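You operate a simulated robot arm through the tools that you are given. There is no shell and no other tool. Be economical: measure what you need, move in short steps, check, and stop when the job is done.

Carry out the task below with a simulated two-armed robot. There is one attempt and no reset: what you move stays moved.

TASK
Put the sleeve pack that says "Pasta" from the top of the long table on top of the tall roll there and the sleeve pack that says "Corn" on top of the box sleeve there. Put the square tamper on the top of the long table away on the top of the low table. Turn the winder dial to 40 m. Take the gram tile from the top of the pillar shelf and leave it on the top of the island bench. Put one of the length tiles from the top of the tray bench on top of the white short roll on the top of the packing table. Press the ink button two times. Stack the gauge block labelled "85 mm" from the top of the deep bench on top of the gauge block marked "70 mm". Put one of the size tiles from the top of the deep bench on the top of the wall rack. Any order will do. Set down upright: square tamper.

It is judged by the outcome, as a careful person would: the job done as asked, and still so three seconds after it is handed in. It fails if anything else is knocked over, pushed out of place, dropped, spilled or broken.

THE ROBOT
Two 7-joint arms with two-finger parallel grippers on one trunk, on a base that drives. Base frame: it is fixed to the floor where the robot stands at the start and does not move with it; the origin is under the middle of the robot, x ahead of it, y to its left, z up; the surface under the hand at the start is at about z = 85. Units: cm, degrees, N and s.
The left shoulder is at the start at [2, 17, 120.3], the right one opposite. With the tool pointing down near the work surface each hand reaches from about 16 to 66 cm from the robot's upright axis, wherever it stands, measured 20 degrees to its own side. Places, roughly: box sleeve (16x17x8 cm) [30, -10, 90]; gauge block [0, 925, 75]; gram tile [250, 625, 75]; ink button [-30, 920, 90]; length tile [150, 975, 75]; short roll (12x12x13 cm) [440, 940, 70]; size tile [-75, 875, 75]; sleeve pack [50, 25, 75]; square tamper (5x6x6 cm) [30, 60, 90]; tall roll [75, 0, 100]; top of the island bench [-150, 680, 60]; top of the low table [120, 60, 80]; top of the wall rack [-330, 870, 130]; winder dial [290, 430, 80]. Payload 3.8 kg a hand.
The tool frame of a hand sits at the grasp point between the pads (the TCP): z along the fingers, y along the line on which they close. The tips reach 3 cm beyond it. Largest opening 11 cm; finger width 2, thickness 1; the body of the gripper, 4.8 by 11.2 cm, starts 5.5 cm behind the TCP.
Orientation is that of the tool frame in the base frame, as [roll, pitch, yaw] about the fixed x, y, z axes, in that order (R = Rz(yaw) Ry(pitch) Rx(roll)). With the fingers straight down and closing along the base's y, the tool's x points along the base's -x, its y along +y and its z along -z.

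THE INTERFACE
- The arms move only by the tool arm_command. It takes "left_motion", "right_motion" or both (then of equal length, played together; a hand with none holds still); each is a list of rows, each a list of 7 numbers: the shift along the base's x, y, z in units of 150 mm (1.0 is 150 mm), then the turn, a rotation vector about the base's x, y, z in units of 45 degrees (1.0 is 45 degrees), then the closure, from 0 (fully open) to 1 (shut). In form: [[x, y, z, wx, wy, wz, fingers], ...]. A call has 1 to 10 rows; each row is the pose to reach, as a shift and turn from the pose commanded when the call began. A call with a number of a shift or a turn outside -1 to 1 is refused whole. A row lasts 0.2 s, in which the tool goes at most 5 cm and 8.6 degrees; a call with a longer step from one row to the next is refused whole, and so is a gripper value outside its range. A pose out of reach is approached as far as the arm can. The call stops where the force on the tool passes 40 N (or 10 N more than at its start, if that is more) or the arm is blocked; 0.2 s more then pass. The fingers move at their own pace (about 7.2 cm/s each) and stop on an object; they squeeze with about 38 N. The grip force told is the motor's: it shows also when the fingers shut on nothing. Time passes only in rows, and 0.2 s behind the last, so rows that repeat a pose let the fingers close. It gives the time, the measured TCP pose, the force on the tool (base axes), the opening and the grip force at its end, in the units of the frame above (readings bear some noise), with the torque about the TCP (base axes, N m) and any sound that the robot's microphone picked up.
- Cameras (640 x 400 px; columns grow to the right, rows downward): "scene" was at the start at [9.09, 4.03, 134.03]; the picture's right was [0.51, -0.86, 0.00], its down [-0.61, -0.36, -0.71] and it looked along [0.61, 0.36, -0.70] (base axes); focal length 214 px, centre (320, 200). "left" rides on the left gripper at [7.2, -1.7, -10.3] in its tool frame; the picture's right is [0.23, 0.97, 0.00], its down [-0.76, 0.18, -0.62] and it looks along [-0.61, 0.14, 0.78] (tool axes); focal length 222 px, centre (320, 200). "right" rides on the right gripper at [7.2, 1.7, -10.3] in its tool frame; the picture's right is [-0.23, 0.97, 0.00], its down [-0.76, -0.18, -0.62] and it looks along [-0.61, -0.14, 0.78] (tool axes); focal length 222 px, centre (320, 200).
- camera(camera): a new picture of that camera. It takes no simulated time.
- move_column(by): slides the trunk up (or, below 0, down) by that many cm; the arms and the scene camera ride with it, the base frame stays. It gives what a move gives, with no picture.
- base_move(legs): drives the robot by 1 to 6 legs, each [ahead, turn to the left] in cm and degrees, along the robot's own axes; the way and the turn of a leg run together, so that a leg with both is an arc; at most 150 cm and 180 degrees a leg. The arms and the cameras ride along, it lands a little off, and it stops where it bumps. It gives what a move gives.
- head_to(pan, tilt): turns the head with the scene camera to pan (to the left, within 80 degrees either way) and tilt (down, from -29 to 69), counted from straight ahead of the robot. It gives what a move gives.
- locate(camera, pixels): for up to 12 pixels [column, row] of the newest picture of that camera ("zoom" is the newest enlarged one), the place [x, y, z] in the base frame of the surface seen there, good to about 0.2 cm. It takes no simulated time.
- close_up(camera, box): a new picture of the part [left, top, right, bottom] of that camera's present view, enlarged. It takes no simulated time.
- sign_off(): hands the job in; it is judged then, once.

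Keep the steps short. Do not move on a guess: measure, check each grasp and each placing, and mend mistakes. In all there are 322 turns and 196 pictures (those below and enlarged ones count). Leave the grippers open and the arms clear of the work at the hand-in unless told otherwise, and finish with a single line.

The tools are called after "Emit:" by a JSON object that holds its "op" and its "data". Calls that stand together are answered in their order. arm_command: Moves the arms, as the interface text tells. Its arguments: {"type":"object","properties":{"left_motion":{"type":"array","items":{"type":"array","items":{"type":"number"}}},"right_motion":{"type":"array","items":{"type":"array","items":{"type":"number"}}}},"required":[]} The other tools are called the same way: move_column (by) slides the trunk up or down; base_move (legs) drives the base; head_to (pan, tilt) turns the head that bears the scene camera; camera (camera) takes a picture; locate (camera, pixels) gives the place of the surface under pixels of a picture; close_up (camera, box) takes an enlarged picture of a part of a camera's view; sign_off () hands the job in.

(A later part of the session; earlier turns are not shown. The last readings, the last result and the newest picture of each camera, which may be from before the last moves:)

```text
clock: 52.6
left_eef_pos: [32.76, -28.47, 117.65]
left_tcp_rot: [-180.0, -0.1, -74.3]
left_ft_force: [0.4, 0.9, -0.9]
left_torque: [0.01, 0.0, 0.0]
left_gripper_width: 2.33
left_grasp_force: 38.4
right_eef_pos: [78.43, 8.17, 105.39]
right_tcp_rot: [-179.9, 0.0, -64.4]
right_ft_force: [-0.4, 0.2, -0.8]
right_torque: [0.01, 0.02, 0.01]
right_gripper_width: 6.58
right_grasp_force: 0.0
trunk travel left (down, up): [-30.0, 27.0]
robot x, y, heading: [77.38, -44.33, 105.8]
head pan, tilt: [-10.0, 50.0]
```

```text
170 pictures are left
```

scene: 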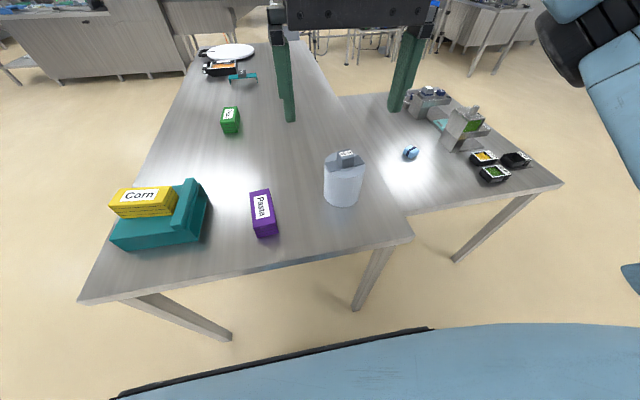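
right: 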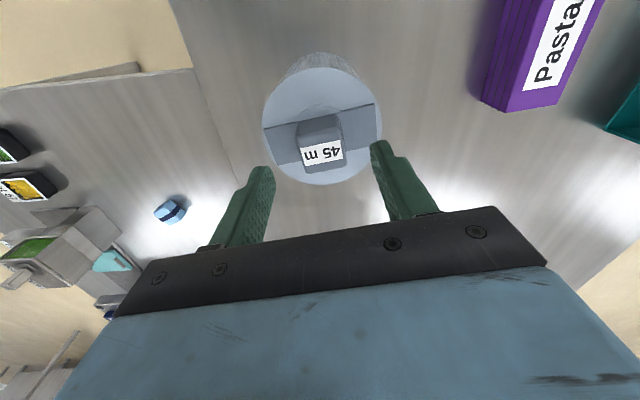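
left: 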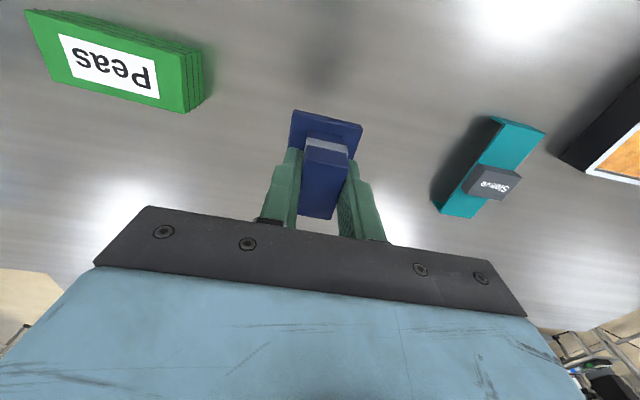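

Aligned. Descend to z≈100.3, grip the knob, lift 4 cm.

Emit:
{"op": "arm_command", "data": {"right_motion": [[-0.02, 0.015, -0.17, 0, 0, 0, 0.4], [-0.02, 0.015, -0.34, 0, 0, 0, 0.4], [-0.02, 0.015, -0.34, 0, 0, 0, 1], [-0.02, 0.015, -0.34, 0, 0, 0, 1], [-0.02, 0.015, -0.34, 0, 0, 0, 1], [-0.02, 0.015, -0.2, 0, 0, 0, 1], [-0.02, 0.015, -0.05, 0, 0, 0, 1]]}}

Emit:
{"op": "camera", "data": {"camera": "right"}}

```text
clock: 54.2
left_eef_pos: [32.98, -28.46, 117.52]
left_tcp_rot: [180.0, 0.0, -74.3]
left_ft_force: [-0.7, 0.0, -1.5]
left_torque: [-0.02, 0.01, 0.03]
left_gripper_width: 2.36
left_grasp_force: 37.9
right_eef_pos: [77.93, 8.62, 104.75]
right_tcp_rot: [180.0, 0.0, -64.6]
right_ft_force: [0.2, -0.4, -5.2]
right_torque: [0.0, 0.04, 0.03]
right_gripper_width: 3.59
right_grasp_force: 38.3
trunk travel left (down, up): [-30.0, 27.0]
robot x, y, heading: [77.68, -44.26, 105.9]
head pan, tilt: [-10.0, 50.0]
```

```text
169 pictures are left
```

right: 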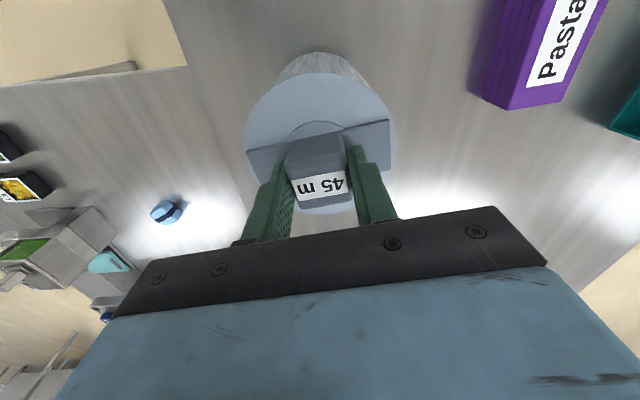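

The roll looks larger — it may have come up with the clip. Check.

Emit:
{"op": "locate", "data": {"camera": "right", "pixels": [[290, 110], [350, 105], [375, 170], [255, 155], [385, 125]]}}

Emit:
{"op": "close_up", "data": {"camera": "scene", "box": [280, 100, 440, 240]}}

```text
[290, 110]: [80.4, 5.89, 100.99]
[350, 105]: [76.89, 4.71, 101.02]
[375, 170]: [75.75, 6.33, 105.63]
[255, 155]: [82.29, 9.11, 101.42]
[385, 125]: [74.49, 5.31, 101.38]
```

```text
2.86 times, centred on (360, 170) of scene
```

zoom: 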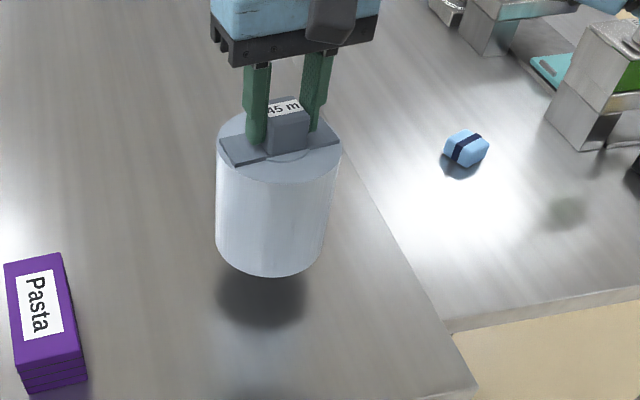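

The clip is fixed to the roll: it is the roll's own handle. So Pasta must rest on the knob's flat top. Put the roll back exactly where it was and release.

Emit:
{"op": "arm_command", "data": {"right_motion": [[0, 0, -0.15, 0, 0, 0, 1], [0, 0, -0.28, 0, 0, 0, 1], [0, 0, -0.295, 0, 0, 0, 1], [0, 0, -0.295, 0, 0, 0, 1], [0, 0, -0.295, 0, 0, 0, 0.4], [0, 0, -0.295, 0, 0, 0, 0.4], [0, 0, -0.1, 0, 0, 0, 0.4], [0, 0, 0.2, 0, 0, 0, 0.3], [0, 0, 0.5, 0, 0, 0, 0.3]]}}

Emit:
{"op": "camera", "data": {"camera": "right"}}

```text
clock: 56.2
left_eef_pos: [32.85, -28.54, 117.66]
left_tcp_rot: [180.0, 0.0, -74.3]
left_ft_force: [0.5, 0.4, -0.8]
left_torque: [0.02, 0.03, -0.03]
left_gripper_width: 2.33
left_grasp_force: 37.7
right_eef_pos: [77.93, 8.57, 112.44]
right_tcp_rot: [180.0, 0.0, -64.4]
right_ft_force: [-0.5, 0.1, -0.7]
right_torque: [-0.02, -0.01, 0.0]
right_gripper_width: 7.71
right_grasp_force: 0.1
trunk travel left (down, up): [-30.0, 27.0]
robot x, y, heading: [77.43, -44.56, 105.6]
head pan, tilt: [-10.0, 50.0]
```

```text
167 pictures are left
```

right: 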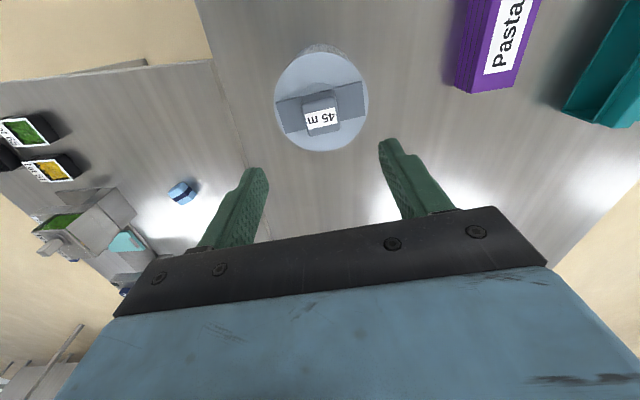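

Emit:
{"op": "close_up", "data": {"camera": "right", "box": [264, 30, 392, 160]}}

```text
3.08 times, centred on (328, 95) of right
```

zoom: 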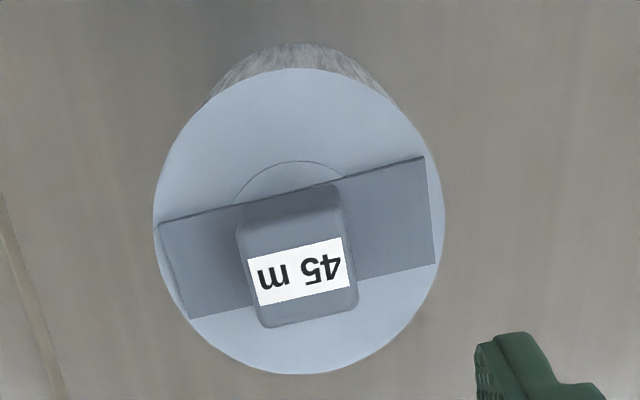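

Emit:
{"op": "locate", "data": {"camera": "zoom", "pixels": [[250, 245], [342, 228], [355, 302], [270, 322], [305, 275], [300, 75], [160, 240], [440, 200], [300, 368], [290, 215]]}}

Emit:
{"op": "locate", "data": {"camera": "right", "pixels": [[457, 88], [508, 92], [530, 20], [500, 40], [485, 86]]}}

```text
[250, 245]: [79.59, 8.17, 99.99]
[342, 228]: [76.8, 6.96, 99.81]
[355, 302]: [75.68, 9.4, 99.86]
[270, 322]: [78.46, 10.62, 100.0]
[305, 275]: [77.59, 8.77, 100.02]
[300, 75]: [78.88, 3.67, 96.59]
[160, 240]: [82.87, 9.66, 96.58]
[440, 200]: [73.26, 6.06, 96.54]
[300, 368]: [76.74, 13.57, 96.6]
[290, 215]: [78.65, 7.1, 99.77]
```

```text
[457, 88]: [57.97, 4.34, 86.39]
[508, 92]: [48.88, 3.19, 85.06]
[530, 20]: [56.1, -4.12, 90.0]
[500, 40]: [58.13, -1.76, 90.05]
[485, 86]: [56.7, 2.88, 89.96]
```

Knob top is centred at (77.63,8.79), z 100, ~3.0×2.7 flat. Now to Pasta at (58,-2.7).

Emit:
{"op": "arm_command", "data": {"right_motion": [[-0.27, -0.15, 0, 0, 0, -0.03, 0.2], [-0.54, -0.3, 0, 0, 0, -0.07, 0.2], [-0.8, -0.45, 0, 0, 0, -0.07, 0.2], [-1, -0.56, 0, 0, 0, -0.07, 0.2]]}}

Emit:
{"op": "arm_command", "data": {"right_motion": [[-0.2, -0.1, -0.2, 0, 0, 0, 0.2], [-0.33, -0.19, -0.4, 0, 0, 0, 0.2], [-0.33, -0.19, -0.7, 0, 0, 0, 0.2], [-0.33, -0.19, -0.95, 0, 0, 0, 0.2]]}}

Emit:
{"op": "camera", "data": {"camera": "right"}}

```text
clock: 57.2
left_eef_pos: [32.78, -28.49, 117.54]
left_tcp_rot: [-180.0, -0.1, -74.3]
left_ft_force: [-0.6, -0.5, -0.8]
left_torque: [0.01, 0.05, -0.01]
left_gripper_width: 2.33
left_grasp_force: 38.1
right_eef_pos: [62.78, 0.07, 112.16]
right_tcp_rot: [180.0, 0.0, -67.6]
right_ft_force: [0.3, -0.5, -0.7]
right_torque: [-0.02, -0.03, 0.03]
right_gripper_width: 8.8
right_grasp_force: 0.1
trunk travel left (down, up): [-30.0, 27.0]
robot x, y, heading: [77.14, -44.15, 105.6]
head pan, tilt: [-10.0, 50.0]
```

```text
clock: 58.2
left_eef_pos: [32.78, -28.55, 117.56]
left_tcp_rot: [-180.0, -0.1, -74.3]
left_ft_force: [-0.3, -0.4, -1.2]
left_torque: [0.02, -0.04, 0.02]
left_gripper_width: 2.34
left_grasp_force: 38.4
right_eef_pos: [57.89, -2.7, 97.8]
right_tcp_rot: [180.0, 0.1, -67.6]
right_ft_force: [0.3, -0.2, -0.6]
right_torque: [0.01, -0.01, 0.05]
right_gripper_width: 8.82
right_grasp_force: 0.1
trunk travel left (down, up): [-30.0, 27.0]
robot x, y, heading: [77.03, -44.22, 105.7]
head pan, tilt: [-10.0, 50.0]
```

```text
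165 pictures are left
```

right: 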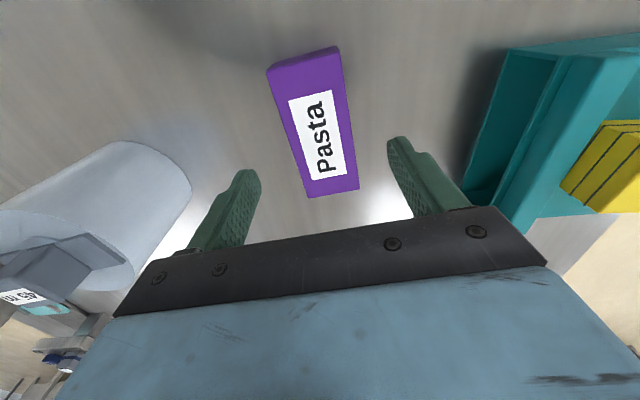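

Emit:
{"op": "locate", "data": {"camera": "right", "pixels": [[272, 72], [336, 51], [310, 194], [355, 186], [313, 122]]}}

```text
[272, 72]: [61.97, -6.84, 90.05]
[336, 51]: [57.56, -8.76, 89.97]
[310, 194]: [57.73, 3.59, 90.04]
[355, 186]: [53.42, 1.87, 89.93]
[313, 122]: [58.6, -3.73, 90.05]
```

Centre (57.67,-2.54). Grip it there and lift.

Emit:
{"op": "arm_command", "data": {"right_motion": [[-0.013, 0.01, -0.3, 0, 0, 0, 0.2], [-0.013, 0.01, -0.595, 0, 0, 0, 0.2], [-0.013, 0.01, -0.595, 0, 0, 0, 1], [-0.013, 0.01, -0.595, 0, 0, 0, 1], [-0.013, 0.01, -0.595, 0, 0, 0, 1], [-0.013, 0.01, -0.595, 0, 0, 0, 1], [-0.013, 0.01, -0.3, 0, 0, 0, 1], [-0.013, 0.01, 0, 0, 0, 0, 1], [-0.013, 0.01, 0.3, 0, 0, 0, 1], [-0.013, 0.01, 0.6, 0, 0, 0, 1]]}}

Emit:
{"op": "camera", "data": {"camera": "right"}}

```text
clock: 60.4
left_eef_pos: [32.81, -28.51, 117.54]
left_tcp_rot: [-180.0, 0.0, -74.2]
left_ft_force: [-0.5, -0.5, -0.6]
left_torque: [0.01, -0.01, 0.0]
left_gripper_width: 2.35
left_grasp_force: 37.6
right_eef_pos: [57.77, -2.75, 107.24]
right_tcp_rot: [-180.0, 0.0, -67.6]
right_ft_force: [0.1, -0.1, -2.1]
right_torque: [-0.01, -0.02, -0.02]
right_gripper_width: 5.48
right_grasp_force: 37.9
trunk travel left (down, up): [-30.0, 27.0]
robot x, y, heading: [77.37, -43.92, 105.6]
head pan, tilt: [-10.0, 50.0]
```

```text
164 pictures are left
```

right: 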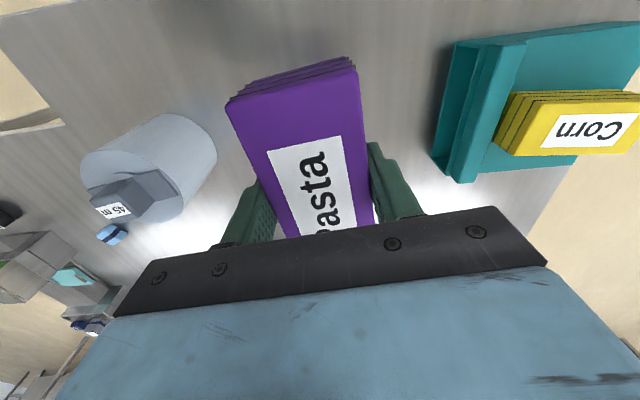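

Pasta held. Carry over the knob.

Emit:
{"op": "arm_command", "data": {"right_motion": [[0.2, 0.1, 0.1, 0, 0, 0, 1], [0.45, 0.25, 0.1, 0, 0, 0, 1], [0.7, 0.4, 0.1, 0, 0, 0, 1], [0.95, 0.55, 0.1, 0, 0, 0, 1], [1, 0.6, 0.1, 0, 0, 0, 1]]}}

Emit:
{"op": "arm_command", "data": {"right_motion": [[0.2, 0.1, 0, 0, 0, 0, 1], [0.324, 0.169, 0, 0, 0, 0, 1], [0.324, 0.169, 0, 0, 0, 0, 1]]}}

Emit:
{"op": "camera", "data": {"camera": "scene"}}

```text
clock: 61.6
left_eef_pos: [32.76, -28.46, 117.6]
left_tcp_rot: [179.9, 0.0, -74.3]
left_ft_force: [-0.4, -0.6, -1.6]
left_torque: [-0.01, 0.0, 0.02]
left_gripper_width: 2.35
left_grasp_force: 38.2
right_eef_pos: [72.66, 6.37, 108.52]
right_tcp_rot: [180.0, 0.0, -67.7]
right_ft_force: [-0.1, -0.3, -2.4]
right_torque: [-0.01, 0.0, -0.02]
right_gripper_width: 5.48
right_grasp_force: 37.9
trunk travel left (down, up): [-30.0, 27.0]
robot x, y, heading: [77.41, -44.4, 105.8]
head pan, tilt: [-10.0, 50.0]
```

```text
clock: 62.4
left_eef_pos: [32.71, -28.46, 117.62]
left_tcp_rot: [180.0, 0.0, -74.4]
left_ft_force: [0.1, -0.3, 0.0]
left_torque: [0.01, 0.0, 0.0]
left_gripper_width: 2.34
left_grasp_force: 38.2
right_eef_pos: [77.6, 9.07, 108.54]
right_tcp_rot: [180.0, 0.0, -67.7]
right_ft_force: [-0.5, 0.5, -1.5]
right_torque: [-0.03, 0.0, 0.01]
right_gripper_width: 5.47
right_grasp_force: 38.3
trunk travel left (down, up): [-30.0, 27.0]
robot x, y, heading: [77.17, -44.55, 105.4]
head pan, tilt: [-10.0, 50.0]
```

```text
163 pictures are left
```

scene: 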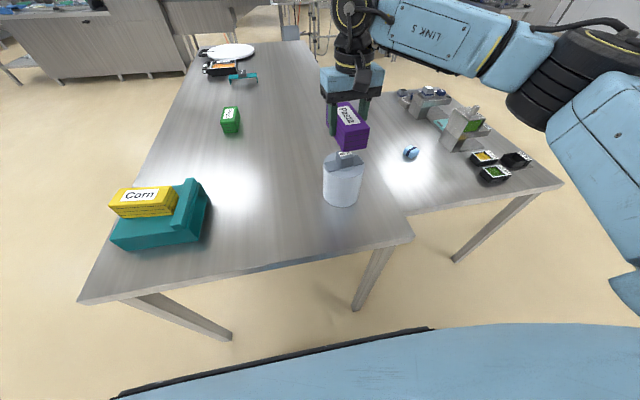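

Lower to contact at z≈103.85, gently.

Emit:
{"op": "arm_command", "data": {"right_motion": [[0.005, -0.015, -0.15, 0, 0, 0, 1], [0.005, -0.015, -0.28, 0, 0, 0, 1], [0.005, -0.015, -0.305, 0, 0, 0, 1], [0.005, -0.015, -0.312, 0, 0, 0, 1], [0.005, -0.015, -0.312, 0, 0, 0, 1]]}}

Emit:
{"op": "close_up", "data": {"camera": "scene", "box": [300, 90, 400, 215]}}

```text
clock: 63.6
left_eef_pos: [32.86, -28.52, 117.67]
left_tcp_rot: [-180.0, 0.0, -74.3]
left_ft_force: [0.9, -0.2, -0.9]
left_torque: [0.0, 0.0, 0.0]
left_gripper_width: 2.35
left_grasp_force: 37.4
right_eef_pos: [77.76, 8.84, 103.76]
right_tcp_rot: [-179.9, 0.2, -67.6]
right_ft_force: [1.1, 1.4, 5.2]
right_torque: [-0.13, -0.13, 0.06]
right_gripper_width: 5.47
right_grasp_force: 38.1
trunk travel left (down, up): [-30.0, 27.0]
robot x, y, heading: [77.14, -44.65, 105.9]
head pan, tilt: [-10.0, 50.0]
```

```text
3.20 times, centred on (350, 152) of scene
```

zoom: 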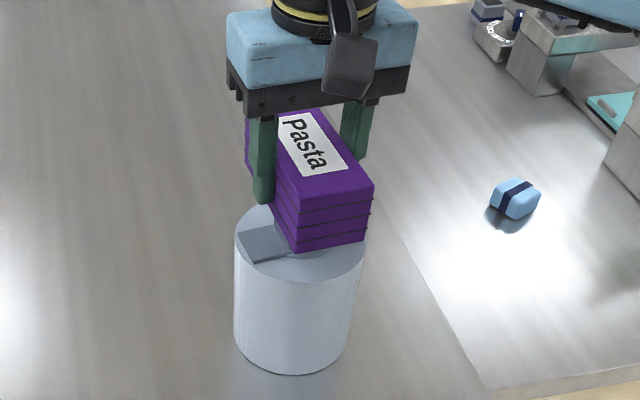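

Contact, pressing ~5 N with some torque. Ease off by 0.1 cm and read again.

Emit:
{"op": "arm_command", "data": {"right_motion": [[0, 0, 0.004, 0, 0, 0, 1], [0, 0, 0.006, 0, 0, 0, 1], [0, 0, 0.006, 0, 0, 0, 1]]}}

Emit:
{"op": "camera", "data": {"camera": "left"}}

```text
clock: 64.4
left_eef_pos: [32.86, -28.6, 117.63]
left_tcp_rot: [179.9, 0.1, -74.4]
left_ft_force: [-0.1, -0.6, -0.9]
left_torque: [0.0, -0.01, -0.01]
left_gripper_width: 2.36
left_grasp_force: 38.1
right_eef_pos: [77.73, 8.86, 103.83]
right_tcp_rot: [180.0, 0.1, -67.6]
right_ft_force: [0.8, 0.5, 1.3]
right_torque: [0.13, -0.04, 0.01]
right_gripper_width: 5.5
right_grasp_force: 38.0
trunk travel left (down, up): [-30.0, 27.0]
robot x, y, heading: [77.38, -44.41, 105.8]
head pan, tilt: [-10.0, 50.0]
```

```text
161 pictures are left
```

left: 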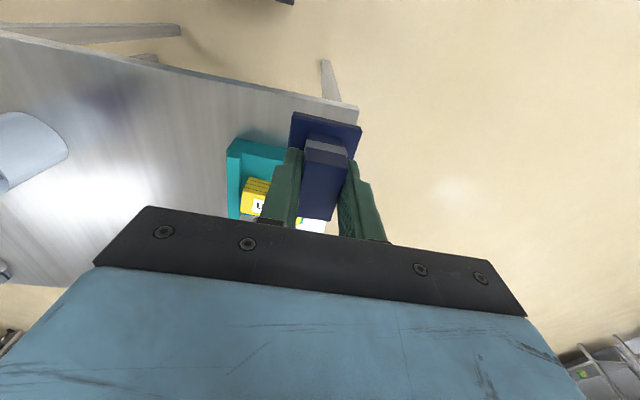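

The torque changed sign — it's balanced over the knob. Open a little and check.

Emit:
{"op": "arm_command", "data": {"right_motion": [[0, 0, 0, 0, 0, 0, 0.47], [0, 0, 0, 0, 0, 0, 0.42], [0, 0, 0, 0, 0, 0, 0.4]]}}

Emit:
{"op": "close_up", "data": {"camera": "scene", "box": [300, 90, 400, 215]}}

Emit:
{"op": "camera", "data": {"camera": "right"}}

```text
clock: 65.2
left_eef_pos: [32.78, -28.5, 117.58]
left_tcp_rot: [180.0, -0.1, -74.3]
left_ft_force: [0.2, -0.4, -0.7]
left_torque: [0.01, -0.01, 0.02]
left_gripper_width: 2.36
left_grasp_force: 37.8
right_eef_pos: [77.71, 8.76, 103.87]
right_tcp_rot: [179.9, 0.0, -67.6]
right_ft_force: [0.1, -0.2, -0.2]
right_torque: [-0.01, 0.01, 0.02]
right_gripper_width: 6.6
right_grasp_force: 0.1
trunk travel left (down, up): [-30.0, 27.0]
robot x, y, heading: [77.41, -44.47, 105.6]
head pan, tilt: [-10.0, 50.0]
```

```text
3.20 times, centred on (350, 152) of scene
```

zoom: 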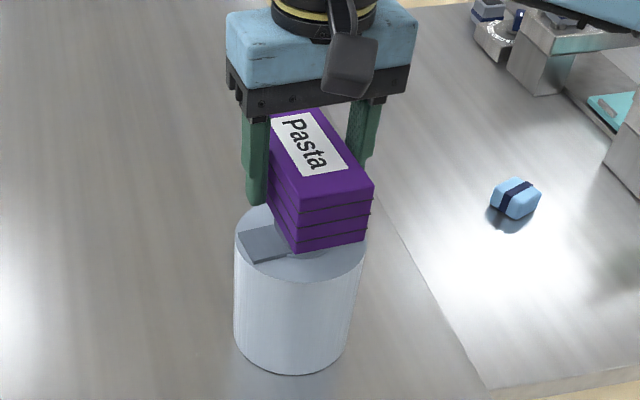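

```text
159 pictures are left
```

right: 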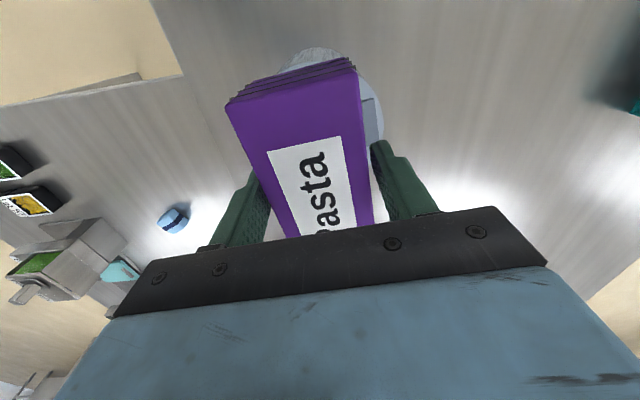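

It stands on its own. Rise straight up.

Emit:
{"op": "arm_command", "data": {"right_motion": [[0, 0, 0.1, 0, 0, 0, 0.35], [0, 0, 0.3, 0, 0, 0, 0.3], [0, 0, 0.6, 0, 0, 0, 0.2], [0, 0, 0.9, 0, 0, 0, 0]]}}

Emit:
{"op": "arm_command", "data": {"right_motion": [[0, -0.3, 0, 0, 0, 0, 0], [0, -0.6, 0, 0, 0, 0, 0], [0, -0.9, 0.1, 0, 0, 0, 0], [0, -1, 0.3, 0, 0, 0, 0]]}}

Emit:
{"op": "camera", "data": {"camera": "scene"}}

```text
clock: 66.2
left_eef_pos: [32.91, -28.5, 117.56]
left_tcp_rot: [-180.0, 0.0, -74.3]
left_ft_force: [-1.1, 0.0, -1.1]
left_torque: [0.0, 0.02, 0.0]
left_gripper_width: 2.35
left_grasp_force: 38.1
right_eef_pos: [77.57, 8.77, 117.64]
right_tcp_rot: [-180.0, 0.0, -67.6]
right_ft_force: [0.3, -0.4, 0.6]
right_torque: [0.0, -0.02, 0.0]
right_gripper_width: 11.01
right_grasp_force: 0.2
trunk travel left (down, up): [-30.0, 27.0]
robot x, y, heading: [77.37, -44.61, 105.7]
head pan, tilt: [-10.0, 50.0]
```

```text
clock: 67.2
left_eef_pos: [32.76, -28.56, 117.61]
left_tcp_rot: [-180.0, 0.0, -74.3]
left_ft_force: [-0.2, 0.1, -1.3]
left_torque: [-0.01, 0.02, -0.02]
left_gripper_width: 2.33
left_grasp_force: 37.8
right_eef_pos: [77.71, -6.34, 121.66]
right_tcp_rot: [180.0, 0.0, -67.6]
right_ft_force: [0.5, 0.0, 0.6]
right_torque: [0.03, 0.0, -0.05]
right_gripper_width: 11.0
right_grasp_force: 0.1
trunk travel left (down, up): [-30.0, 27.0]
robot x, y, heading: [77.22, -44.38, 105.7]
head pan, tilt: [-10.0, 50.0]
```

```text
158 pictures are left
```

scene: 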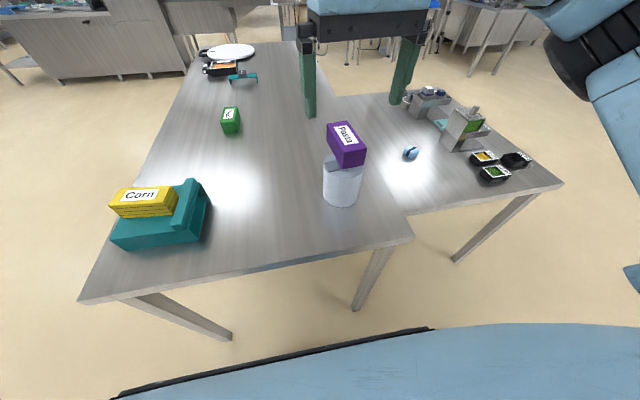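

Pasta is on the roll. Now locate free area on the low table.

Emit:
{"op": "locate", "data": {"camera": "scene", "pixels": [[410, 213], [558, 183], [440, 185], [480, 195], [410, 153], [485, 158], [515, 160], [340, 96], [452, 258], [430, 170]]}}

```text
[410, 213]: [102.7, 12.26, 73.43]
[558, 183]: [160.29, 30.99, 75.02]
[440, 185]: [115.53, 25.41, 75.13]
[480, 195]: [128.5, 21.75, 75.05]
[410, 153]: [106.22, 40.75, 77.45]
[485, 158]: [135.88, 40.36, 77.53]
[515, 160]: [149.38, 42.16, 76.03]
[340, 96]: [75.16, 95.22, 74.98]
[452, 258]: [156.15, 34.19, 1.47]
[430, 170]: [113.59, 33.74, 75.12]
```

Target spot (118,28). Drive to about (141,-12), heading 108°, swinging wide of the table corner.

Emit:
{"op": "base_move", "data": {"legs": [[0, -113], [28, 0], [0, 52], [51, 0], [0, 63]]}}

Emit:
{"op": "head_to", "data": {"pan": 10, "tilt": 50}}

Emit:
{"op": "camera", "data": {"camera": "scene"}}

```text
clock: 81.5
left_eef_pos: [95.39, 3.22, 117.63]
left_tcp_rot: [-180.0, 0.0, -71.2]
left_ft_force: [0.3, 0.2, -1.4]
left_torque: [0.0, -0.02, -0.03]
left_gripper_width: 2.36
left_grasp_force: 38.4
right_eef_pos: [139.02, 27.95, 121.71]
right_tcp_rot: [180.0, -0.1, -64.5]
right_ft_force: [-0.4, -0.4, 0.1]
right_torque: [0.02, 0.04, 0.0]
right_gripper_width: 11.01
right_grasp_force: 0.1
trunk travel left (down, up): [-30.0, 27.0]
robot x, y, heading: [140.48, -10.32, 108.7]
head pan, tilt: [-10.0, 50.0]
```

```text
clock: 82.4
left_eef_pos: [95.41, 3.19, 117.62]
left_tcp_rot: [-180.0, 0.0, -71.2]
left_ft_force: [-0.5, 0.2, -1.0]
left_torque: [0.0, 0.02, 0.0]
left_gripper_width: 2.37
left_grasp_force: 37.4
right_eef_pos: [139.03, 27.92, 121.69]
right_tcp_rot: [180.0, 0.0, -64.5]
right_ft_force: [-0.1, 0.4, 0.3]
right_torque: [-0.01, 0.04, -0.01]
right_gripper_width: 11.01
right_grasp_force: 0.2
trunk travel left (down, up): [-30.0, 27.0]
robot x, y, heading: [141.0, -10.3, 108.8]
head pan, tilt: [10.0, 50.0]
```

```text
157 pictures are left
```

scene: 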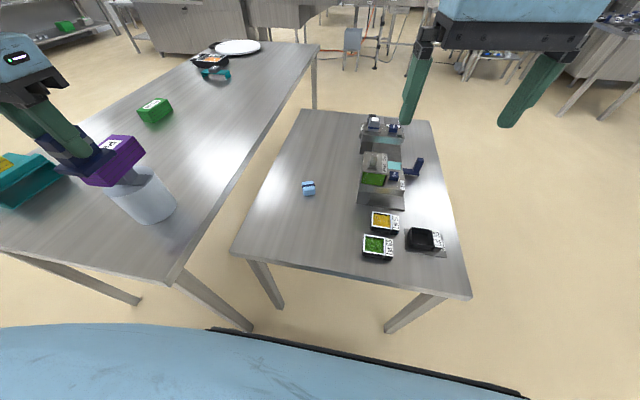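

Left hand holds the tamper at (95,3,118). Move it in three steps toward (118,28).

Emit:
{"op": "arm_command", "data": {"left_motion": [[0.2, 0.2, 0, 0, 0, 0, 1], [0.4, 0.4, -0.05, 0, 0, 0, 1], [0.6, 0.6, -0.1, 0, 0, 0, 1], [0.75, 0.83, -0.2, 0, 0, 0, 1]]}}

Emit:
{"op": "arm_command", "data": {"left_motion": [[0.2, 0.2, -0.1, 0, 0, 0, 1], [0.4, 0.4, -0.2, 0, 0, 0, 1], [0.6, 0.6, -0.35, 0, 0, 0, 1], [0.75, 0.82, -0.5, 0, 0, 0, 1], [0.75, 0.82, -0.8, 0, 0, 0, 1], [0.75, 0.82, -1, 0, 0, 0, 1]]}}

Emit:
{"op": "arm_command", "data": {"left_motion": [[0, 0, -0.3, 0, 0, 0, 1], [0, 0, -0.6, 0, 0, 0, 1], [0, 0, -0.9, 0, 0, 0, 1]]}}

Emit:
{"op": "camera", "data": {"camera": "scene"}}

```text
clock: 83.4
left_eef_pos: [106.92, 15.89, 114.44]
left_tcp_rot: [180.0, -0.1, -71.2]
left_ft_force: [-0.7, -0.3, -0.4]
left_torque: [-0.01, 0.01, 0.01]
left_gripper_width: 2.35
left_grasp_force: 37.9
right_eef_pos: [139.15, 28.01, 121.71]
right_tcp_rot: [-179.9, -0.1, -64.6]
right_ft_force: [-0.7, -0.2, 0.1]
right_torque: [-0.01, -0.02, -0.03]
right_gripper_width: 11.0
right_grasp_force: 0.0
trunk travel left (down, up): [-30.0, 27.0]
robot x, y, heading: [140.52, -10.46, 108.7]
head pan, tilt: [10.0, 50.0]
```

```text
clock: 84.8
left_eef_pos: [114.19, 24.25, 101.93]
left_tcp_rot: [-180.0, 0.1, -71.3]
left_ft_force: [-0.8, -0.1, -1.2]
left_torque: [0.06, 0.01, 0.01]
left_gripper_width: 2.36
left_grasp_force: 37.8
left hand out of reach, approached as far as the arm can: row 4, 5, 6
right_eef_pos: [139.14, 27.94, 121.72]
right_tcp_rot: [-180.0, 0.0, -64.6]
right_ft_force: [-0.6, 0.3, 0.6]
right_torque: [0.0, -0.04, -0.01]
right_gripper_width: 10.98
right_grasp_force: 0.1
trunk travel left (down, up): [-30.0, 27.0]
robot x, y, heading: [140.64, -10.46, 109.0]
head pan, tilt: [10.0, 50.0]
```

```text
clock: 85.6
left_eef_pos: [110.82, 20.59, 92.41]
left_tcp_rot: [-180.0, -0.1, -71.3]
left_ft_force: [0.3, 0.0, -1.5]
left_torque: [-0.01, 0.0, -0.01]
left_gripper_width: 2.35
left_grasp_force: 38.2
left hand out of reach, approached as far as the arm can: row 1, 2, 3
right_eef_pos: [139.12, 27.88, 121.68]
right_tcp_rot: [180.0, -0.1, -64.6]
right_ft_force: [-0.1, 0.1, -0.2]
right_torque: [0.0, 0.01, -0.02]
right_gripper_width: 10.97
right_grasp_force: 0.1
trunk travel left (down, up): [-30.0, 27.0]
robot x, y, heading: [140.53, -10.42, 108.9]
head pan, tilt: [10.0, 50.0]
```

```text
156 pictures are left
```

scene: 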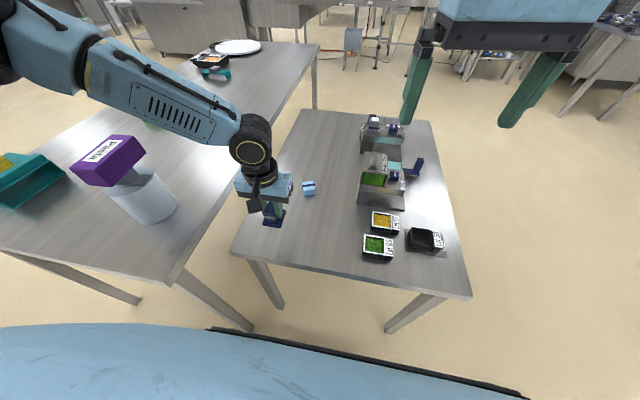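

The low reach is limited by the trunk height. Raise the hand again, then slide the trunk down.

Emit:
{"op": "arm_command", "data": {"left_motion": [[0, 0, 0.3, 0, 0, 0, 1], [0, 0, 0.6, 0, 0, 0, 1], [0, 0, 0.9, 0, 0, 0, 1]]}}

```text
clock: 86.4
left_eef_pos: [110.75, 20.56, 105.83]
left_tcp_rot: [179.9, -0.1, -71.2]
left_ft_force: [1.4, 0.2, -1.2]
left_torque: [0.0, 0.0, -0.03]
left_gripper_width: 2.34
left_grasp_force: 38.3
right_eef_pos: [139.18, 27.87, 121.66]
right_tcp_rot: [-180.0, 0.0, -64.4]
right_ft_force: [-0.2, -0.3, 0.7]
right_torque: [0.01, 0.03, -0.04]
right_gripper_width: 10.96
right_grasp_force: 0.1
trunk travel left (down, up): [-30.0, 27.0]
robot x, y, heading: [140.8, -10.14, 108.9]
head pan, tilt: [10.0, 50.0]
```

Emit:
{"op": "move_column", "data": {"by": -17}}

Emit:
{"op": "arm_command", "data": {"left_motion": [[0.2, 0.2, 0, 0, 0, 0, 1], [0.4, 0.4, 0, 0, 0, 0, 1], [0.48, 0.47, -0.05, 0, 0, 0, 1]]}}

Emit:
{"op": "camera", "data": {"camera": "left"}}

```text
clock: 88.3
left_eef_pos: [110.64, 20.67, 88.98]
left_tcp_rot: [180.0, -0.1, -71.3]
left_ft_force: [-0.7, 0.2, -1.0]
left_torque: [0.02, 0.01, 0.03]
left_gripper_width: 2.37
left_grasp_force: 38.0
right_eef_pos: [139.25, 27.83, 104.77]
right_tcp_rot: [-179.9, 0.0, -64.5]
right_ft_force: [-0.1, 0.2, 0.5]
right_torque: [0.0, 0.01, 0.01]
right_gripper_width: 11.01
right_grasp_force: 0.1
trunk travel left (down, up): [-13.0, 44.0]
robot x, y, heading: [141.17, -10.13, 108.6]
head pan, tilt: [10.0, 50.0]
```

```text
clock: 89.1
left_eef_pos: [115.03, 25.0, 88.92]
left_tcp_rot: [-179.9, 0.0, -71.1]
left_ft_force: [-0.2, 0.2, -1.8]
left_torque: [-0.06, -0.03, -0.01]
left_gripper_width: 2.34
left_grasp_force: 38.1
left hand out of reach, approached as far as the arm can: row 2, 3
right_eef_pos: [139.2, 27.96, 104.72]
right_tcp_rot: [179.9, 0.0, -64.5]
right_ft_force: [-0.8, -0.4, -0.9]
right_torque: [0.02, -0.04, 0.01]
right_gripper_width: 11.01
right_grasp_force: 0.1
trunk travel left (down, up): [-13.0, 44.0]
robot x, y, heading: [140.63, -10.1, 108.9]
head pan, tilt: [10.0, 50.0]
```

```text
155 pictures are left
```

left: 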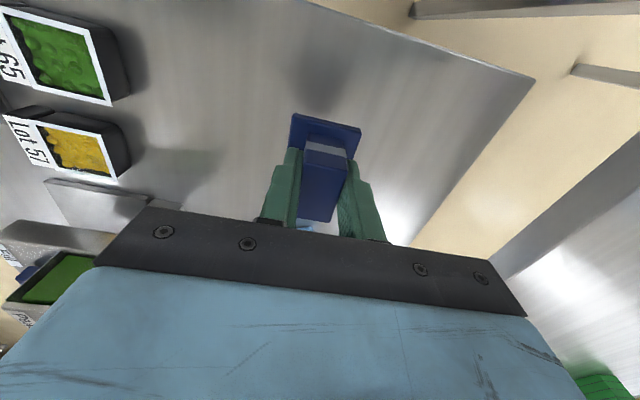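

At (115,25) it is well over a free area (8 cm inside the edge). Lower straight here.

Emit:
{"op": "arm_command", "data": {"left_motion": [[0, 0, -0.2, 0, 0, 0, 1], [0, 0, -0.4, 0, 0, 0, 1], [0, 0, -0.55, 0, 0, 0, 1]]}}

```text
clock: 89.9
left_eef_pos: [113.31, 23.44, 81.65]
left_tcp_rot: [-179.9, -0.1, -71.2]
left_ft_force: [-1.0, -0.1, -1.0]
left_torque: [-0.01, 0.0, 0.0]
left_gripper_width: 2.33
left_grasp_force: 37.9
left hand out of reach, approached as far as the arm can: row 1, 2, 3
right_eef_pos: [139.24, 27.91, 104.77]
right_tcp_rot: [180.0, 0.1, -64.6]
right_ft_force: [0.3, -0.8, -0.2]
right_torque: [0.02, 0.01, -0.01]
right_gripper_width: 11.02
right_grasp_force: 0.1
trunk travel left (down, up): [-13.0, 44.0]
robot x, y, heading: [140.64, -9.79, 108.4]
head pan, tilt: [10.0, 50.0]
```

Finish the lowering with the trunk: 1.7 cm.

Emit:
{"op": "move_column", "data": {"by": -1.7}}

Emit:
{"op": "camera", "data": {"camera": "left"}}

```text
clock: 90.5
left_eef_pos: [113.31, 23.43, 80.12]
left_tcp_rot: [-179.8, 0.1, -71.2]
left_ft_force: [-1.0, 0.1, -2.4]
left_torque: [0.01, 0.03, 0.02]
left_gripper_width: 2.39
left_grasp_force: 38.3
right_eef_pos: [139.2, 27.84, 103.12]
right_tcp_rot: [179.9, 0.0, -64.6]
right_ft_force: [0.5, 0.1, 0.4]
right_torque: [0.0, 0.04, -0.03]
right_gripper_width: 10.99
right_grasp_force: 0.0
trunk travel left (down, up): [-11.3, 45.7]
robot x, y, heading: [140.64, -10.49, 108.6]
head pan, tilt: [10.0, 50.0]
```

```text
154 pictures are left
```

left: 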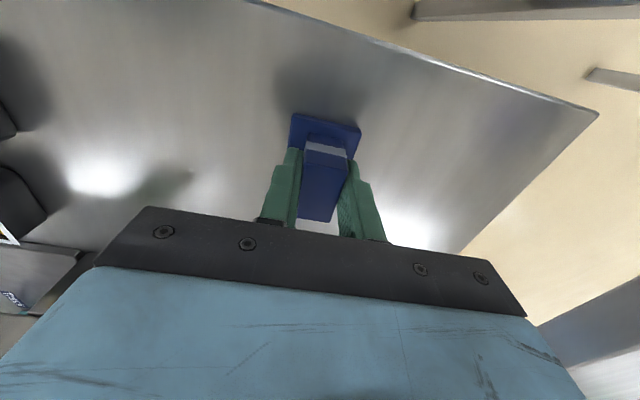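

Emit:
{"op": "move_column", "data": {"by": -0.3}}

```text
clock: 91.1
left_eef_pos: [113.38, 23.37, 79.91]
left_tcp_rot: [-179.9, 0.2, -71.2]
left_ft_force: [-2.1, -1.9, 14.6]
left_torque: [-0.47, 0.08, -0.04]
left_gripper_width: 2.39
left_grasp_force: 38.3
right_eef_pos: [139.24, 27.93, 102.75]
right_tcp_rot: [-180.0, -0.1, -64.5]
right_ft_force: [0.3, 0.0, 0.3]
right_torque: [0.05, -0.03, 0.02]
right_gripper_width: 11.01
right_grasp_force: 0.1
trunk travel left (down, up): [-11.0, 46.0]
robot x, y, heading: [140.44, -10.21, 108.8]
head pan, tilt: [10.0, 50.0]
```

Contact with the table. Open and check before rising with the trunk.

Emit:
{"op": "arm_command", "data": {"left_motion": [[0, 0, 0, 0, 0, 0, 0.6], [0, 0, 0, 0, 0, 0, 0.5], [0, 0, 0, 0, 0, 0, 0.5]]}}

Emit:
{"op": "move_column", "data": {"by": 18}}

Emit:
{"op": "camera", "data": {"camera": "left"}}

```text
clock: 91.9
left_eef_pos: [113.35, 23.46, 79.7]
left_tcp_rot: [-179.9, 0.0, -71.2]
left_ft_force: [0.4, 0.5, -0.2]
left_torque: [0.0, 0.0, -0.02]
left_gripper_width: 5.5
left_grasp_force: 0.1
right_eef_pos: [139.1, 27.92, 102.69]
right_tcp_rot: [180.0, 0.1, -64.6]
right_ft_force: [0.0, 0.3, 0.2]
right_torque: [-0.02, 0.01, -0.03]
right_gripper_width: 10.97
right_grasp_force: 0.1
trunk travel left (down, up): [-11.0, 46.0]
robot x, y, heading: [140.94, -10.41, 108.9]
head pan, tilt: [10.0, 50.0]
```

```text
clock: 93.9
left_eef_pos: [113.41, 23.4, 97.65]
left_tcp_rot: [-179.9, 0.0, -71.3]
left_ft_force: [0.4, 0.5, -0.1]
left_torque: [0.02, 0.0, 0.0]
left_gripper_width: 5.5
left_grasp_force: 0.0
right_eef_pos: [139.17, 27.9, 120.64]
right_tcp_rot: [180.0, 0.0, -64.5]
right_ft_force: [-0.2, 0.3, -0.4]
right_torque: [0.0, -0.05, -0.01]
right_gripper_width: 10.99
right_grasp_force: 0.1
trunk travel left (down, up): [-29.0, 28.0]
robot x, y, heading: [141.0, -10.54, 108.8]
head pan, tilt: [10.0, 50.0]
```

```text
153 pictures are left
```

left: 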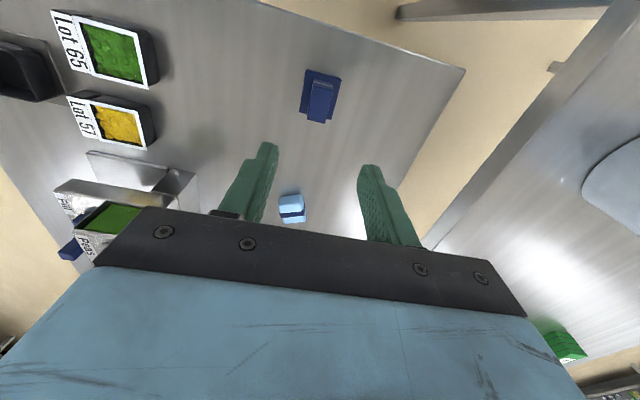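

Tamper stands upright on the low table. Tuck the left hand in, then look toward the winder.

Emit:
{"op": "arm_command", "data": {"left_motion": [[0, 0, 0.3, 0, 0, 0, 0.3], [-0.1, -0.1, 0.6, 0, 0, 0, 0], [-0.2, -0.3, 0.8, 0, 0, 0, 0], [-0.35, -0.55, 0.9, 0, 0, 0, 0], [-0.5, -0.8, 1, 0, 0, 0, 0], [-0.55, -1, 1, 0, 0, 0, 0]], "right_motion": [[0, 0, 0, 0, 0, 0, 0], [0, -0.1, 0, 0, 0, 0, 0], [0, -0.3, 0, 0, 0, 0, 0], [0, -0.5, 0, 0, 0, 0, 0], [0, -0.7, 0, 0, 0, 0, 0], [0, -0.7, 0, 0, 0, 0, 0]]}}

Emit:
{"op": "head_to", "data": {"pan": -40, "tilt": 15}}

Emit:
{"op": "camera", "data": {"camera": "scene"}}

```text
clock: 95.3
left_eef_pos: [105.14, 8.39, 112.76]
left_tcp_rot: [-179.9, 0.0, -71.2]
left_ft_force: [0.4, 0.7, 1.4]
left_torque: [0.02, 0.03, 0.01]
left_gripper_width: 10.99
left_grasp_force: 0.1
right_eef_pos: [139.25, 17.22, 120.65]
right_tcp_rot: [180.0, 0.1, -64.5]
right_ft_force: [-0.1, 0.6, 0.9]
right_torque: [0.01, 0.0, 0.0]
right_gripper_width: 10.99
right_grasp_force: 0.0
trunk travel left (down, up): [-29.0, 28.0]
robot x, y, heading: [140.67, -10.48, 109.0]
head pan, tilt: [10.0, 50.0]
```

```text
clock: 96.4
left_eef_pos: [105.13, 8.58, 112.77]
left_tcp_rot: [-179.9, 0.0, -71.2]
left_ft_force: [0.2, 0.0, 0.4]
left_torque: [-0.01, 0.04, 0.03]
left_gripper_width: 11.0
left_grasp_force: 0.1
right_eef_pos: [139.18, 17.37, 120.71]
right_tcp_rot: [179.9, 0.1, -64.6]
right_ft_force: [-0.5, 0.3, 0.4]
right_torque: [0.0, 0.02, -0.01]
right_gripper_width: 10.98
right_grasp_force: 0.1
trunk travel left (down, up): [-29.0, 28.0]
robot x, y, heading: [140.84, -10.13, 108.7]
head pan, tilt: [-40.0, 15.0]
```

```text
152 pictures are left
```

scene: 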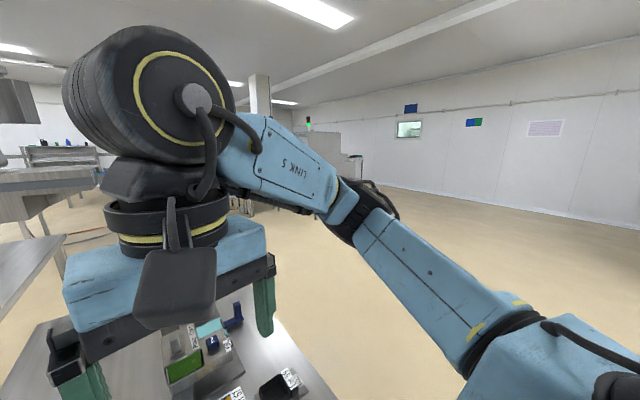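

Right side looks clear. Drive out past the low table's corner, then face +y and look.

Emit:
{"op": "base_move", "data": {"legs": [[0, -104], [70, 0], [0, 80]]}}

Emit:
{"op": "head_to", "data": {"pan": 0, "tilt": 15}}

Emit:
{"op": "camera", "data": {"camera": "scene"}}

```text
clock: 108.0
left_eef_pos: [182.35, 27.83, 112.61]
left_tcp_rot: [-179.9, 0.0, -91.5]
left_ft_force: [-0.6, 0.8, 0.3]
left_torque: [0.01, -0.02, 0.0]
left_gripper_width: 10.99
left_grasp_force: 0.0
right_eef_pos: [217.47, 24.28, 120.66]
right_tcp_rot: [-180.0, 0.0, -84.9]
right_ft_force: [0.3, -0.6, -0.1]
right_torque: [-0.03, -0.04, 0.0]
right_gripper_width: 11.03
right_grasp_force: 0.1
trunk travel left (down, up): [-29.0, 28.0]
robot x, y, heading: [209.19, -2.06, 88.5]
head pan, tilt: [-40.0, 15.0]
```

```text
clock: 109.1
left_eef_pos: [182.38, 27.71, 112.69]
left_tcp_rot: [-179.9, 0.0, -91.5]
left_ft_force: [0.1, -0.3, -0.5]
left_torque: [0.0, -0.02, -0.01]
left_gripper_width: 11.0
left_grasp_force: 0.0
right_eef_pos: [217.58, 24.23, 120.68]
right_tcp_rot: [-179.9, 0.0, -84.9]
right_ft_force: [1.3, -0.1, -0.3]
right_torque: [-0.03, 0.02, 0.02]
right_gripper_width: 11.02
right_grasp_force: 0.1
trunk travel left (down, up): [-29.0, 28.0]
robot x, y, heading: [209.42, -2.14, 88.4]
head pan, tilt: [0.0, 15.0]
```

```text
151 pictures are left
```

scene: 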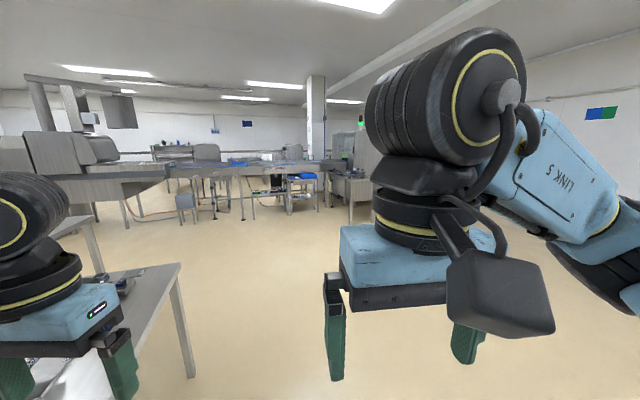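

Emit:
{"op": "close_up", "data": {"camera": "scene", "box": [120, 110, 400, 250]}}

Emit:
{"op": "locate", "data": {"camera": "scene", "pixels": [[288, 205], [350, 220], [352, 180], [310, 180], [180, 220], [245, 218], [235, 172], [135, 190], [122, 225], [330, 160], [372, 160]]}}

```text
2.29 times, centred on (260, 180) of scene
```

zoom: 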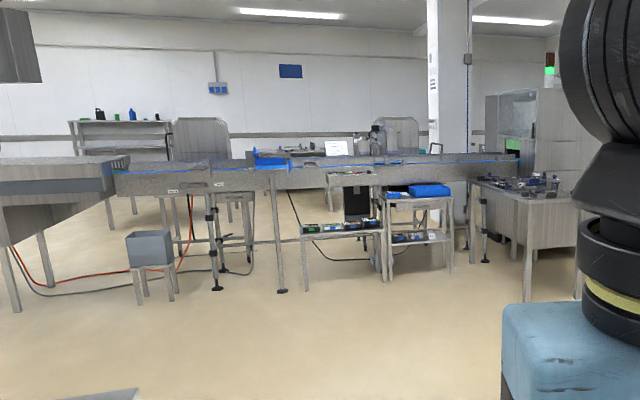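

```text
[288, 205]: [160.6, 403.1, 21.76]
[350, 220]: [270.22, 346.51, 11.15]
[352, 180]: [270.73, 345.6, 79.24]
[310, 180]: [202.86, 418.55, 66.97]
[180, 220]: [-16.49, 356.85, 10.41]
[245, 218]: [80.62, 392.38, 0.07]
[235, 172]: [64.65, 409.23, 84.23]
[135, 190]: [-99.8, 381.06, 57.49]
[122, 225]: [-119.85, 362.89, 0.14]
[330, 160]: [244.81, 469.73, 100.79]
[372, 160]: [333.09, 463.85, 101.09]
```

The winder table's near leg is at (270,346). Drive 220 cm closer and look.

Emit:
{"op": "base_move", "data": {"legs": [[120, 0], [120, 0]]}}

Emit:
{"op": "head_to", "data": {"pan": -25, "tilt": 25}}

Emit:
{"op": "camera", "data": {"camera": "scene"}}

```text
clock: 120.8
left_eef_pos: [199.36, 268.01, 112.82]
left_tcp_rot: [-180.0, -0.1, -94.9]
left_ft_force: [0.5, -0.1, -0.1]
left_torque: [0.03, 0.03, 0.0]
left_gripper_width: 11.02
left_grasp_force: 0.1
right_eef_pos: [234.0, 262.37, 120.71]
right_tcp_rot: [-180.0, 0.0, -88.3]
right_ft_force: [-0.1, 0.2, -1.0]
right_torque: [-0.02, 0.02, 0.0]
right_gripper_width: 11.02
right_grasp_force: 0.0
trunk travel left (down, up): [-29.0, 28.0]
robot x, y, heading: [224.47, 236.37, 85.0]
head pan, tilt: [0.0, 15.0]
```

```text
clock: 121.7
left_eef_pos: [199.32, 267.97, 112.69]
left_tcp_rot: [-179.9, -0.1, -95.0]
left_ft_force: [-0.2, -0.4, -0.3]
left_torque: [0.02, -0.01, 0.02]
left_gripper_width: 10.98
left_grasp_force: 0.0
right_eef_pos: [234.01, 262.29, 120.62]
right_tcp_rot: [-179.9, -0.1, -88.3]
right_ft_force: [0.1, -0.3, -0.2]
right_torque: [0.0, 0.01, 0.05]
right_gripper_width: 11.0
right_grasp_force: 0.1
trunk travel left (down, up): [-29.0, 28.0]
robot x, y, heading: [223.78, 236.29, 84.8]
head pan, tilt: [-25.0, 25.0]
```

```text
149 pictures are left
```

scene: 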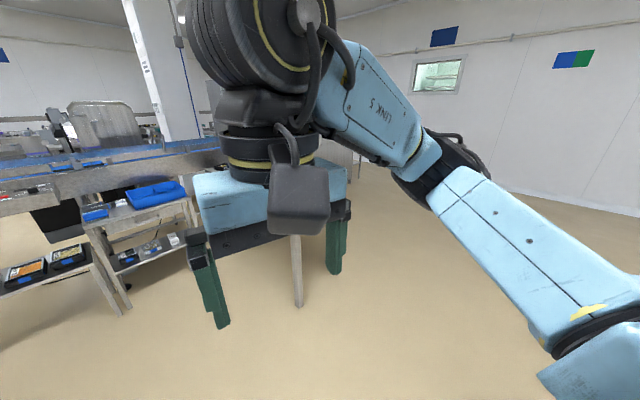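

The right arm blocks the view; move that hand 15 cm outward and look at pan 0 after a small turn.

Emit:
{"op": "arm_command", "data": {"right_motion": [[0.3, 0, 0, 0, 0, 0, 0], [0.6, 0, 0, 0, 0, 0, 0], [0.9, 0, 0, 0, 0, 0, 0], [1, 0, 0, 0, 0, 0, 0]]}}

Emit:
{"op": "base_move", "data": {"legs": [[0, -20]]}}

Emit:
{"op": "head_to", "data": {"pan": 5, "tilt": 22}}

Emit:
{"op": "camera", "data": {"camera": "scene"}}

```text
clock: 122.7
left_eef_pos: [199.32, 268.02, 112.75]
left_tcp_rot: [-180.0, 0.0, -94.9]
left_ft_force: [-0.3, -0.4, 0.4]
left_torque: [-0.01, 0.01, -0.02]
left_gripper_width: 11.02
left_grasp_force: 0.0
right_eef_pos: [249.02, 262.32, 120.93]
right_tcp_rot: [180.0, 0.0, -88.3]
right_ft_force: [-0.5, 0.4, 0.1]
right_torque: [-0.03, -0.06, -0.03]
right_gripper_width: 11.01
right_grasp_force: 0.1
trunk travel left (down, up): [-29.0, 28.0]
robot x, y, heading: [224.19, 236.88, 85.1]
head pan, tilt: [-25.0, 25.0]
```

```text
clock: 124.2
left_eef_pos: [211.54, 274.56, 112.77]
left_tcp_rot: [-179.9, 0.0, -115.0]
left_ft_force: [1.3, 0.4, 0.5]
left_torque: [0.02, 0.02, 0.04]
left_gripper_width: 11.01
left_grasp_force: 0.1
right_eef_pos: [256.4, 252.29, 120.86]
right_tcp_rot: [179.9, 0.1, -108.3]
right_ft_force: [0.3, 0.9, -0.4]
right_torque: [-0.01, 0.04, 0.01]
right_gripper_width: 11.0
right_grasp_force: 0.1
trunk travel left (down, up): [-29.0, 28.0]
robot x, y, heading: [224.07, 236.55, 65.2]
head pan, tilt: [-25.0, 25.0]
```

```text
clock: 125.2
left_eef_pos: [211.56, 274.62, 112.74]
left_tcp_rot: [-179.8, 0.0, -115.0]
left_ft_force: [0.3, 0.6, 0.0]
left_torque: [-0.03, 0.01, 0.03]
left_gripper_width: 11.01
left_grasp_force: 0.0
right_eef_pos: [256.29, 252.31, 120.87]
right_tcp_rot: [180.0, 0.0, -108.2]
right_ft_force: [-0.5, 0.3, -0.4]
right_torque: [-0.02, -0.01, 0.02]
right_gripper_width: 11.01
right_grasp_force: 0.1
trunk travel left (down, up): [-29.0, 28.0]
robot x, y, heading: [224.59, 236.61, 65.0]
head pan, tilt: [5.0, 22.0]
```

```text
148 pictures are left
```

scene: 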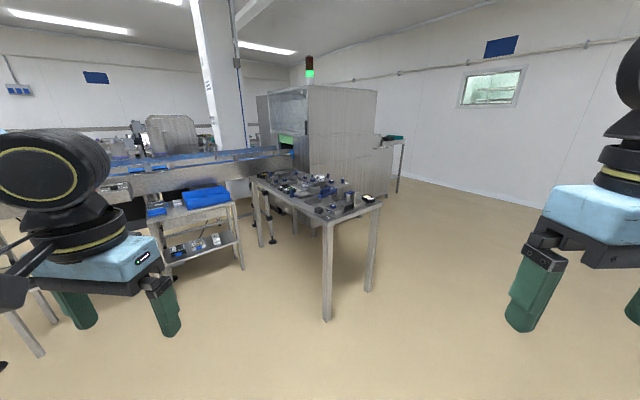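

Zoom on the winder table.

Emit:
{"op": "close_up", "data": {"camera": "scene", "box": [240, 155, 390, 245]}}

Emit:
{"op": "locate", "data": {"camera": "scene", "pixels": [[326, 222], [380, 205], [250, 183], [326, 188], [349, 195], [290, 150], [376, 150], [240, 265], [327, 318], [372, 290], [398, 190], [355, 170]]}}

```text
4.27 times, centred on (315, 200) of scene
```

zoom: 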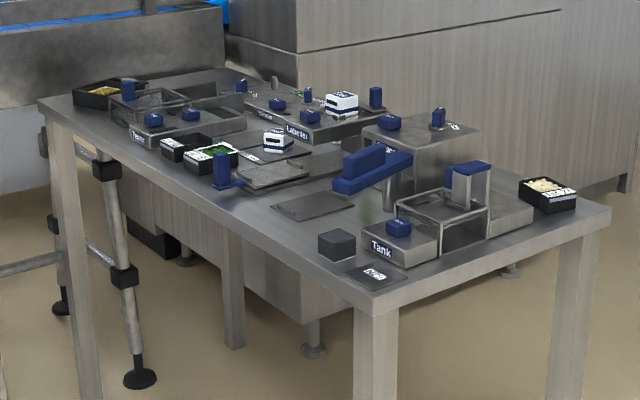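

```text
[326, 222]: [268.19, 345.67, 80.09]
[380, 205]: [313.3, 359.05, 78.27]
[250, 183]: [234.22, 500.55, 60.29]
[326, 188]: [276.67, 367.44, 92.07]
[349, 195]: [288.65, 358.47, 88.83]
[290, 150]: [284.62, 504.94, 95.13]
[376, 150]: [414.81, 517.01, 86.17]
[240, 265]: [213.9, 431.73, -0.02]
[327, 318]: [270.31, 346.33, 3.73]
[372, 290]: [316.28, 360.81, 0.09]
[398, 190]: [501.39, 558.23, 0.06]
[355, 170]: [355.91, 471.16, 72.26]
```

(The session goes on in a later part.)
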